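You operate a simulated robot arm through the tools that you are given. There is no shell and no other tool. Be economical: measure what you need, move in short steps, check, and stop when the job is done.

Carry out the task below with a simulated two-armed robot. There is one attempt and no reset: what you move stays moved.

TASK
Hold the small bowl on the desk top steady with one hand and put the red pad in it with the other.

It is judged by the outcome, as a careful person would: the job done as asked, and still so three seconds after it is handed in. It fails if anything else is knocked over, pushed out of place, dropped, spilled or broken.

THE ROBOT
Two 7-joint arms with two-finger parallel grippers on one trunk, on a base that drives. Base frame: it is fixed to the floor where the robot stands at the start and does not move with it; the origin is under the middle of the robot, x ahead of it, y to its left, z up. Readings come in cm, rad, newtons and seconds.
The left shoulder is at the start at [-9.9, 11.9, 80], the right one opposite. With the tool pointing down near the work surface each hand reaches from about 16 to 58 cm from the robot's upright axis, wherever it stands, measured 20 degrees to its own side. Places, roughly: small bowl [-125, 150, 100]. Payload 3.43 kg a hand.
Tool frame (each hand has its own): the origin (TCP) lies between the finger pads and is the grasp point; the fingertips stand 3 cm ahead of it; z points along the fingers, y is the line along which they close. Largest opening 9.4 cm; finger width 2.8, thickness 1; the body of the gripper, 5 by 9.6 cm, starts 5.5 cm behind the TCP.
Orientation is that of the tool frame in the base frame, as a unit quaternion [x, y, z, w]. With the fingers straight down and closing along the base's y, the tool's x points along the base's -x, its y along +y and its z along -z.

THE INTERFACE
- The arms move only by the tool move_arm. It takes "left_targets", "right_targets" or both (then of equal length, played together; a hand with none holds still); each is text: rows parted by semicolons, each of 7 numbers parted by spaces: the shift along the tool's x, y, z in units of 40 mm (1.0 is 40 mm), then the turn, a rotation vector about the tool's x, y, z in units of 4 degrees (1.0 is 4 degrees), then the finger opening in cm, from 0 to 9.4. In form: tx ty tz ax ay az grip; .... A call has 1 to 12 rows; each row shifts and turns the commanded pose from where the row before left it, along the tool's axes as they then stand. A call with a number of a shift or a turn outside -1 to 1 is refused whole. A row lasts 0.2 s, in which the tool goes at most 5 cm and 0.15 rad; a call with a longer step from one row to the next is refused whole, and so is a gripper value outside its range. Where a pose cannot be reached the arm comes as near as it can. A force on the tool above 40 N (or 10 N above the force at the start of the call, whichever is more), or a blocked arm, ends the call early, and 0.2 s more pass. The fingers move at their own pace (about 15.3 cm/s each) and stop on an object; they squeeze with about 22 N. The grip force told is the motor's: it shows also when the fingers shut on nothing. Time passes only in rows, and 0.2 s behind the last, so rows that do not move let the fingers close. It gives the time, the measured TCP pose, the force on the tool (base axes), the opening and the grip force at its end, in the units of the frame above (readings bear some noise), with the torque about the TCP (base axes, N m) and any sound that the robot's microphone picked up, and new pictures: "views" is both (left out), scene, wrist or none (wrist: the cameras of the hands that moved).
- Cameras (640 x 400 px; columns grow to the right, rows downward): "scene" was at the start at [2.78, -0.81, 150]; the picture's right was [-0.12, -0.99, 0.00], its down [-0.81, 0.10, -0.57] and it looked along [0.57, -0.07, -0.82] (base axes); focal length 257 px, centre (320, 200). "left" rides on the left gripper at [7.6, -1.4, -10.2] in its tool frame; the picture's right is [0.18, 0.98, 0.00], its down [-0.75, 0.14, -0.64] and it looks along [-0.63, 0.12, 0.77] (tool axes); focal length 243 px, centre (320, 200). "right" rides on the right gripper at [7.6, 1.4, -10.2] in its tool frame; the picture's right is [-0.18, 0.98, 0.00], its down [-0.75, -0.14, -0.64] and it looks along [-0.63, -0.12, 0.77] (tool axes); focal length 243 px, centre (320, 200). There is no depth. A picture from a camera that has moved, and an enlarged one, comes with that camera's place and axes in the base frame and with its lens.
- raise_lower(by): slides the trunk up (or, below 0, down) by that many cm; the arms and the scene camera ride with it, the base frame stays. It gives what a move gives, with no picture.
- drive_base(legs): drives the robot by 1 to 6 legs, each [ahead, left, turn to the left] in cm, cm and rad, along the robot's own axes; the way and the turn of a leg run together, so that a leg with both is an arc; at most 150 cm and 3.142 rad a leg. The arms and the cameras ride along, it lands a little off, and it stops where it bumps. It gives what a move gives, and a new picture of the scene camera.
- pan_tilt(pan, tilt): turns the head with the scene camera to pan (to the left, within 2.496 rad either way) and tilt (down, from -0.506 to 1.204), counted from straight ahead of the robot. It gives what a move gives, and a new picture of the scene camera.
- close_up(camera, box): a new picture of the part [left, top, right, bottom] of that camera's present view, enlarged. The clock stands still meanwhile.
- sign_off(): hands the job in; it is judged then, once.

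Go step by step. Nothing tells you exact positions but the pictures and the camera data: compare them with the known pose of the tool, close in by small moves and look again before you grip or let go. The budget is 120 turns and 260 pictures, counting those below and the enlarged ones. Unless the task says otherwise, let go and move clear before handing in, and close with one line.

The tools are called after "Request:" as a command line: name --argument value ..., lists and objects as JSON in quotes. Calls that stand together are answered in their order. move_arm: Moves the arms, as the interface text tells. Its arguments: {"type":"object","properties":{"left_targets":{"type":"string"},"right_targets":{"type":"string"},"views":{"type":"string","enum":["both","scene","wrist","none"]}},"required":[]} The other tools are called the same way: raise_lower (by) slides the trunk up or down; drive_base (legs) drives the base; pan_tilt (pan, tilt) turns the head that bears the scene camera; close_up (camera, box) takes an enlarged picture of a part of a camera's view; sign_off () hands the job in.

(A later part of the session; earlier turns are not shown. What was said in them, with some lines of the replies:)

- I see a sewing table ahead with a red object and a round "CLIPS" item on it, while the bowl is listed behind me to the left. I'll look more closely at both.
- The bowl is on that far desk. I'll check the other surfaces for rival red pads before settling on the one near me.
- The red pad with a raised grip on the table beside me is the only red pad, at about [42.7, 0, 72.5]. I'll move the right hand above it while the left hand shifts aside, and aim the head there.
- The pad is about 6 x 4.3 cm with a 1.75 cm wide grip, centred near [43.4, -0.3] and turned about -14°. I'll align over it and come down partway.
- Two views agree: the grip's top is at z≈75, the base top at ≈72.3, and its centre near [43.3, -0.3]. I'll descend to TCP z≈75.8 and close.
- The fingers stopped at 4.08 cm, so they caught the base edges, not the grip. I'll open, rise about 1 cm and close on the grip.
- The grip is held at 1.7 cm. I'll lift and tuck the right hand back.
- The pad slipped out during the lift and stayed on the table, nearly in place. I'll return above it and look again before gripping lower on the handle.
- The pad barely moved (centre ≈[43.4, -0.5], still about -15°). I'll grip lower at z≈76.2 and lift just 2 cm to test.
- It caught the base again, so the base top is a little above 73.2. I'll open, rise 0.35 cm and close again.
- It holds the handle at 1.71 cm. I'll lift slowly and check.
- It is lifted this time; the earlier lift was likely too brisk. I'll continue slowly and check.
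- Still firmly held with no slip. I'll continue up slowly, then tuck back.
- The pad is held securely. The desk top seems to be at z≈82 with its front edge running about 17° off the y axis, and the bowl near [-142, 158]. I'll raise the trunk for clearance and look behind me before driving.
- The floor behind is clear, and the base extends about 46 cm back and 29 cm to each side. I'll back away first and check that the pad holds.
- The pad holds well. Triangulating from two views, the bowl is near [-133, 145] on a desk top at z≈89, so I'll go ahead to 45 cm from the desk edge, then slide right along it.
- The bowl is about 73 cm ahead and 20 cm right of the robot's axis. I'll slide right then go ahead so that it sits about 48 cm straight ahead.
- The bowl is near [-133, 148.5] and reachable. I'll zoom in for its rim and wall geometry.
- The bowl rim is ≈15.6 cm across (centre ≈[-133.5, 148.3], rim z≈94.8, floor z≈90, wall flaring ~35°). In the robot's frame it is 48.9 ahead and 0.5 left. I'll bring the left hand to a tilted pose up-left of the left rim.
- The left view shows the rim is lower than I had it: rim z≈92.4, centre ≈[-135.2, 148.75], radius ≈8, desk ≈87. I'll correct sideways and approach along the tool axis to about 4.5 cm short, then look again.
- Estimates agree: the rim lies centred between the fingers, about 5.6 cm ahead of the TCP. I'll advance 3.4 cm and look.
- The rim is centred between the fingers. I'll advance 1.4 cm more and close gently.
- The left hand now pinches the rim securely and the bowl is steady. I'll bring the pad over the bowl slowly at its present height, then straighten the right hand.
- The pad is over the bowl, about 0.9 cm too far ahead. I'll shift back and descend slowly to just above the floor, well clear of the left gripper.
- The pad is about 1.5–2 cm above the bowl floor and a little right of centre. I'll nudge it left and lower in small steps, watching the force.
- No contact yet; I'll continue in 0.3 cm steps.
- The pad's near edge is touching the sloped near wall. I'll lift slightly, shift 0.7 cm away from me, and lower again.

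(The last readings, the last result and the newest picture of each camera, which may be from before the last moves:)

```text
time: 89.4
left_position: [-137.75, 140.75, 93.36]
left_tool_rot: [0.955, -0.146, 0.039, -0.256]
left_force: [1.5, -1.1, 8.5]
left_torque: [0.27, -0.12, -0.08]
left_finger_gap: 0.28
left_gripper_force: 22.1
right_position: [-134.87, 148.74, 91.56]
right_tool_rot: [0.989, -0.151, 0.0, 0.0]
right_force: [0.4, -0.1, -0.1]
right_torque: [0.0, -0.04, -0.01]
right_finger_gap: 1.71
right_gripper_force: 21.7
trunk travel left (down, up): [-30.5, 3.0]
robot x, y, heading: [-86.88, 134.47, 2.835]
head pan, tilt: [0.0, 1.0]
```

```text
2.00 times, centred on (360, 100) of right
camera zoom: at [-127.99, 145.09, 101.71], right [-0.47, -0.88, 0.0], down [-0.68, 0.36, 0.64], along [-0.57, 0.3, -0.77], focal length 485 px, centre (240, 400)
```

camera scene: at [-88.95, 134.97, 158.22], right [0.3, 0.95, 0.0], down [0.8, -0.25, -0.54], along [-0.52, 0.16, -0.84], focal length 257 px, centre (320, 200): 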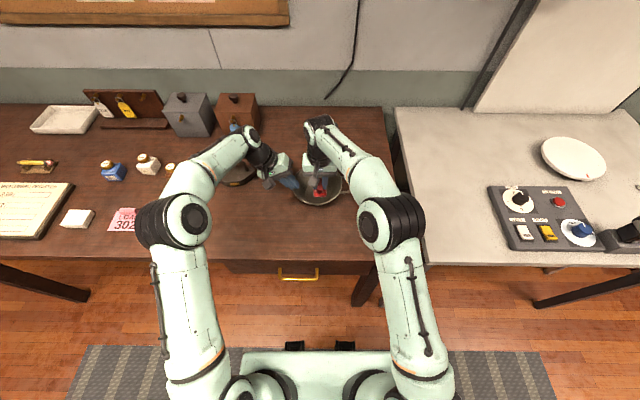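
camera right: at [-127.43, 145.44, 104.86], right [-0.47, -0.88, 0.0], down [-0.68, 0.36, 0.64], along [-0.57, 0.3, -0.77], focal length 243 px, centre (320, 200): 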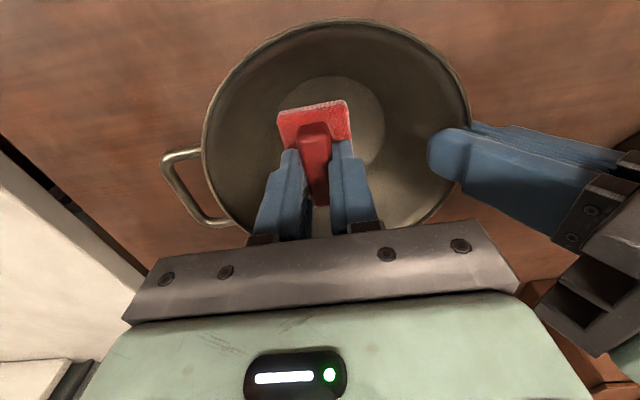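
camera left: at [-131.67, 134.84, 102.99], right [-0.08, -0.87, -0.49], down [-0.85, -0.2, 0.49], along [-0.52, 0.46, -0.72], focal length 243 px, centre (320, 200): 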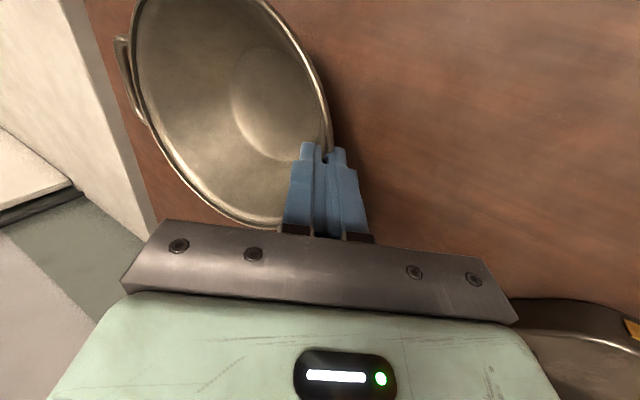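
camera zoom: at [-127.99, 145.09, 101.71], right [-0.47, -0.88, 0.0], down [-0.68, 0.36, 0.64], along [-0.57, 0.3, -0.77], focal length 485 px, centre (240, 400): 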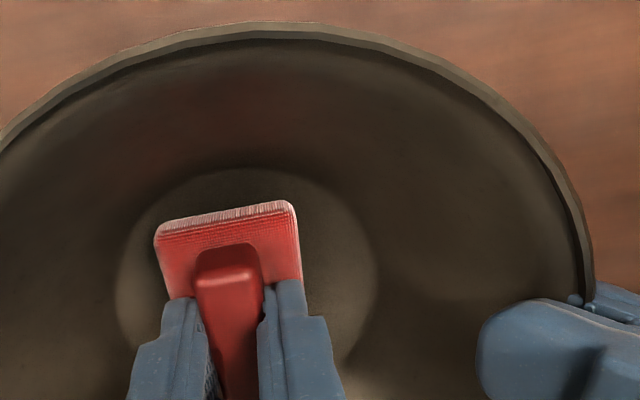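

Clear again. Continuing down in small steps.

Request:
move_arm --right_targets "0 0 0.08 0 0 0 0; 0 0 0 0 0 0 0" --views "none"

Request:
move_arm --right_targets "0 0 0.08 0 0 0 0; 0 0 0 0 0 0 0" --views "none"

Request:
close_up --camera "left" --box '[80, 0, 400, 200]'

```text
time: 90.0
left_position: [-137.69, 140.68, 93.4]
left_tool_rot: [0.955, -0.147, 0.039, -0.256]
left_force: [0.8, 2.0, 7.1]
left_torque: [0.18, 0.22, 0.08]
left_finger_gap: 0.24
left_gripper_force: 22.0
right_position: [-134.97, 148.75, 91.31]
right_tool_rot: [0.988, -0.151, -0.002, 0.0]
right_force: [0.6, -0.3, 4.6]
right_torque: [0.02, -0.14, -0.04]
right_finger_gap: 1.71
right_gripper_force: 21.9
trunk travel left (down, up): [-30.5, 3.0]
robot x, y, heading: [-86.16, 134.71, 2.833]
head pan, tilt: [0.0, 1.0]
```

```text
time: 90.6
left_position: [-137.72, 140.81, 93.47]
left_tool_rot: [0.955, -0.147, 0.037, -0.257]
left_force: [-0.7, 8.2, 6.9]
left_torque: [0.05, 0.6, 0.15]
left_finger_gap: 0.25
left_gripper_force: 22.0
right_position: [-134.89, 148.88, 91.03]
right_tool_rot: [0.989, -0.151, -0.002, 0.001]
right_force: [0.8, -2.6, 13.0]
right_torque: [0.11, -0.28, -0.06]
right_finger_gap: 1.7
right_gripper_force: 22.0
trunk travel left (down, up): [-30.5, 3.0]
robot x, y, heading: [-86.63, 134.15, 2.839]
head pan, tilt: [0.0, 1.0]
```

```text
2.00 times, centred on (240, 100) of left
camera zoom: at [-131.58, 134.91, 103.02], right [-0.08, -0.87, -0.49], down [-0.85, -0.2, 0.49], along [-0.52, 0.46, -0.72], focal length 485 px, centre (480, 400)
```

zoom: 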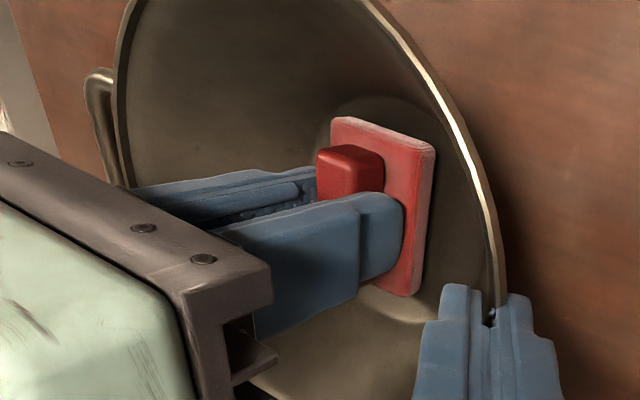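

The pad is seated on the bowl floor (13 N upward). I'll ease off slightly, open, and withdraw straight up.

Request:
move_arm --right_targets "0 0 -0.07 0 0 0 0; 0 0 0 0 0 0 0; 0 0 0 0 0 0 2.4; 0 0 0 0 0 0 3.2; 0 0 0 0 0 0 3.2; 0 0 -0.1 0 0 0 3.2; 0 0 -0.2 0 0 0 3.2; 0 0 -0.3 0 0 0 3.2; 0 0 -0.4 0 0 0 3.2; 0 0 -0.5 0 0 0 3.2; 0 0 -0.5 0 0 0 3.2; 0 0 0 0 0 0 3.2" --views "both"

Request:
close_up --camera "left" --box '[80, 0, 400, 200]'

```text
time: 93.2
left_position: [-137.84, 140.62, 93.25]
left_tool_rot: [0.955, -0.146, 0.038, -0.255]
left_force: [0.1, -1.0, 8.6]
left_torque: [0.15, -0.12, -0.04]
left_finger_gap: 0.26
left_gripper_force: 21.7
right_position: [-134.94, 148.79, 99.05]
right_tool_rot: [0.989, -0.151, 0.001, 0.001]
right_force: [0.0, 0.0, -0.1]
right_torque: [-0.02, 0.02, 0.01]
right_finger_gap: 3.18
right_gripper_force: 0.1
trunk travel left (down, up): [-30.5, 3.0]
robot x, y, heading: [-86.81, 134.35, 2.835]
head pan, tilt: [0.0, 1.0]
camera scene: at [-88.94, 134.95, 158.22], right [0.3, 0.95, 0.0], down [0.8, -0.25, -0.54], along [-0.52, 0.16, -0.84], focal length 257 px, centre (320, 200)
camera right: at [-127.99, 145.13, 109.31], right [-0.47, -0.88, 0.0], down [-0.68, 0.36, 0.64], along [-0.57, 0.3, -0.77], focal length 243 px, centre (320, 200)
```

scene: 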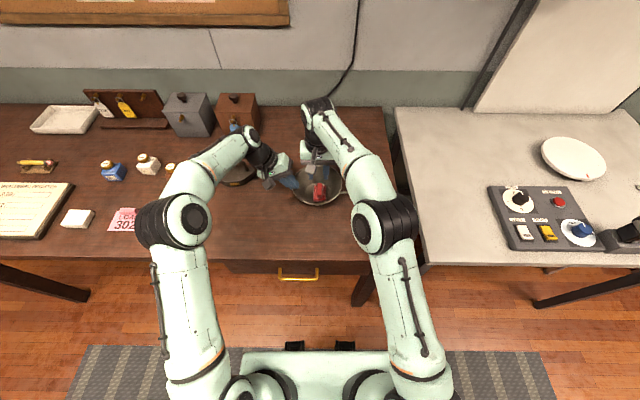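
right: 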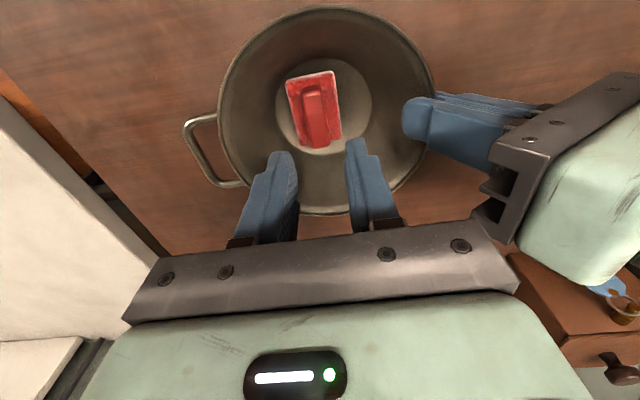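

```text
2.00 times, centred on (240, 100) of left
camera zoom: at [-131.65, 134.75, 102.95], right [-0.08, -0.87, -0.49], down [-0.85, -0.2, 0.49], along [-0.52, 0.46, -0.72], focal length 485 px, centre (480, 400)
```

zoom: 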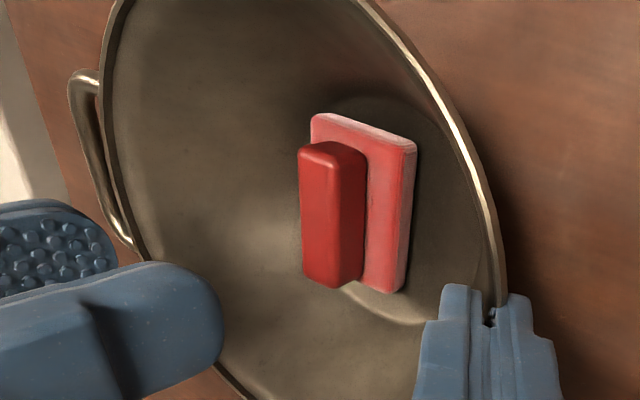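

The pad lies flat in the bowl. I'll move the right hand up and away first, while the left keeps holding.

Request:
move_arm --right_targets "0 0 -0.5 0 0 0 3.2; 0 0 -0.8 0 0 0 3.2; 0 -0.3 -0.6 0 0 0 3.2; 0.4 -0.7 0 0 0 0 3.2; 0.7 -0.7 0 0 0 0 3.2; 0.8 -0.7 0 0 0 0 3.2; 0.8 -0.7 0 0 0 0 3.2; 0.8 -0.5 0 0 0 0 3.2; 0.5 0 0 0 0 0 3.2; 0 0 0 0 0 0 3.2" --views "none"

Request:
move_arm --left_targets "0 -0.02 -0.035 0 0 0 0; 0 0 0 0 0 0 0; 0 0 0 0 0 0 0" --views "none"

Request:
close_up --camera "scene" --box '[240, 130, 370, 222]'

```text
time: 95.4
left_position: [-137.71, 140.63, 93.39]
left_tool_rot: [0.955, -0.147, 0.039, -0.256]
left_force: [-0.8, -1.5, 7.9]
left_torque: [0.18, -0.03, 0.05]
left_finger_gap: 0.22
left_gripper_force: 22.5
right_position: [-115.27, 157.77, 106.76]
right_tool_rot: [0.989, -0.15, 0.0, 0.0]
right_force: [-0.1, 0.5, 0.0]
right_torque: [0.0, -0.01, 0.02]
right_finger_gap: 3.2
right_gripper_force: 0.1
trunk travel left (down, up): [-30.5, 3.0]
robot x, y, heading: [-86.88, 133.4, 2.835]
head pan, tilt: [0.0, 1.0]
```

```text
time: 96.2
left_position: [-137.82, 140.76, 93.28]
left_tool_rot: [0.955, -0.147, 0.041, -0.256]
left_force: [0.4, 0.7, 1.2]
left_torque: [-0.04, -0.03, -0.02]
left_finger_gap: 0.24
left_gripper_force: 21.6
right_position: [-115.25, 157.86, 106.76]
right_tool_rot: [0.988, -0.152, 0.001, 0.0]
right_force: [-0.6, -0.2, 0.2]
right_torque: [-0.02, -0.03, 0.04]
right_finger_gap: 3.2
right_gripper_force: 0.1
trunk travel left (down, up): [-30.5, 3.0]
robot x, y, heading: [-86.62, 134.25, 2.841]
head pan, tilt: [0.0, 1.0]
```

```text
4.35 times, centred on (305, 176) of scene
camera zoom: at [-89.01, 135.0, 158.21], right [0.3, 0.95, 0.0], down [0.8, -0.25, -0.54], along [-0.52, 0.16, -0.84], focal length 1119 px, centre (385, 304)
```

zoom: 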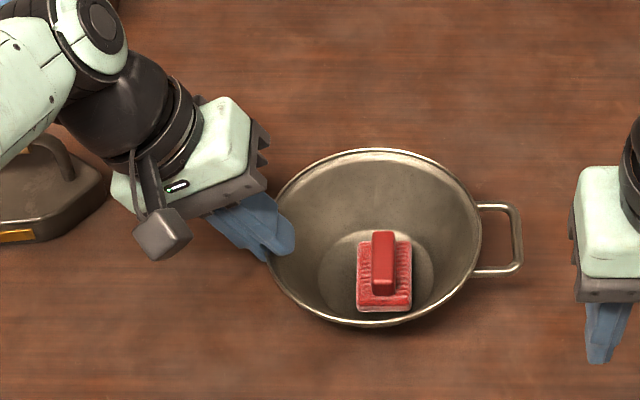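

The left hand's load is near zero and the pad sits well in the bowl. I'll open the left fingers and back out along the tool axis.

Request:
move_arm --left_targets "0 0 0 0 0 0 0.8; 0 0 0 0 0 0 1.6; 0 0 0 0 0 0 2.6; 0 0 0 0 0 0 2.8; 0 0 -0.15 0 0 0 2.8; 0 0 -0.3 0 0 0 2.8; 0 0 -0.4 0 0 0 2.8; 0 0 -0.5 0 0 0 2.8; 0 0 -0.6 0 0 0 2.8; 0 0 -0.6 0 0 0 2.8; 0 0 0 0 0 0 2.8" --views "wrist"

Request:
close_up --camera "scene" --box '[200, 110, 370, 222]'

```text
time: 98.6
left_position: [-139.31, 135.94, 102.08]
left_tool_rot: [0.955, -0.146, 0.039, -0.256]
left_force: [0.5, -0.1, -0.6]
left_torque: [0.0, -0.01, -0.02]
left_finger_gap: 2.81
left_gripper_force: 0.0
right_position: [-115.28, 157.75, 106.75]
right_tool_rot: [0.989, -0.151, 0.0, 0.0]
right_force: [1.3, 0.0, -0.5]
right_torque: [0.0, 0.02, 0.0]
right_finger_gap: 3.21
right_gripper_force: 0.0
trunk travel left (down, up): [-30.5, 3.0]
robot x, y, heading: [-86.63, 134.01, 2.833]
head pan, tilt: [0.0, 1.0]
camera left: at [-133.23, 130.03, 111.78], right [-0.08, -0.87, -0.49], down [-0.85, -0.2, 0.49], along [-0.52, 0.46, -0.72], focal length 243 px, centre (320, 200)
```

left: 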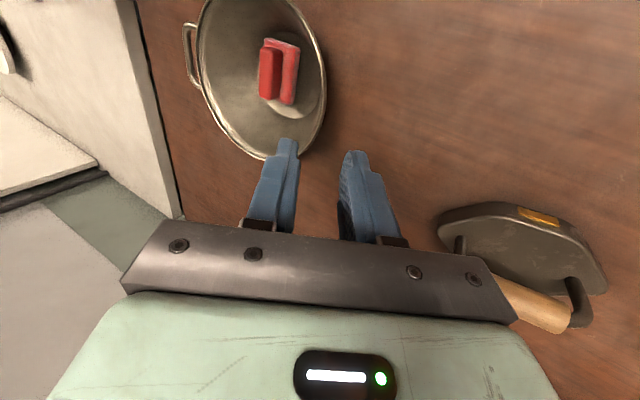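

```text
3.57 times, centred on (285, 166) of scene
camera zoom: at [-89.05, 135.0, 158.22], right [0.3, 0.95, 0.0], down [0.8, -0.25, -0.54], along [-0.52, 0.16, -0.84], focal length 919 px, centre (445, 321)
```

zoom: 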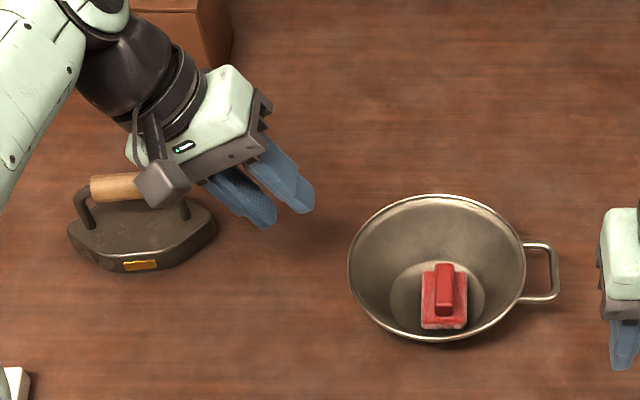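

The bowl stands level and undisturbed with the red pad lying in it, and both hands are clear of it. I'm handing in.

Request:
sign_off

```text
The job is handed in.
```

The red pad is in the small bowl on the desk: the left hand held the rim while the right hand set the pad down. On the first lift the pad slipped, but it stayed on the sewing table and nothing was knocked over. Both hands are now clear and the bowl is standing level. Gripping it may have shifted it by about half a centimetre.
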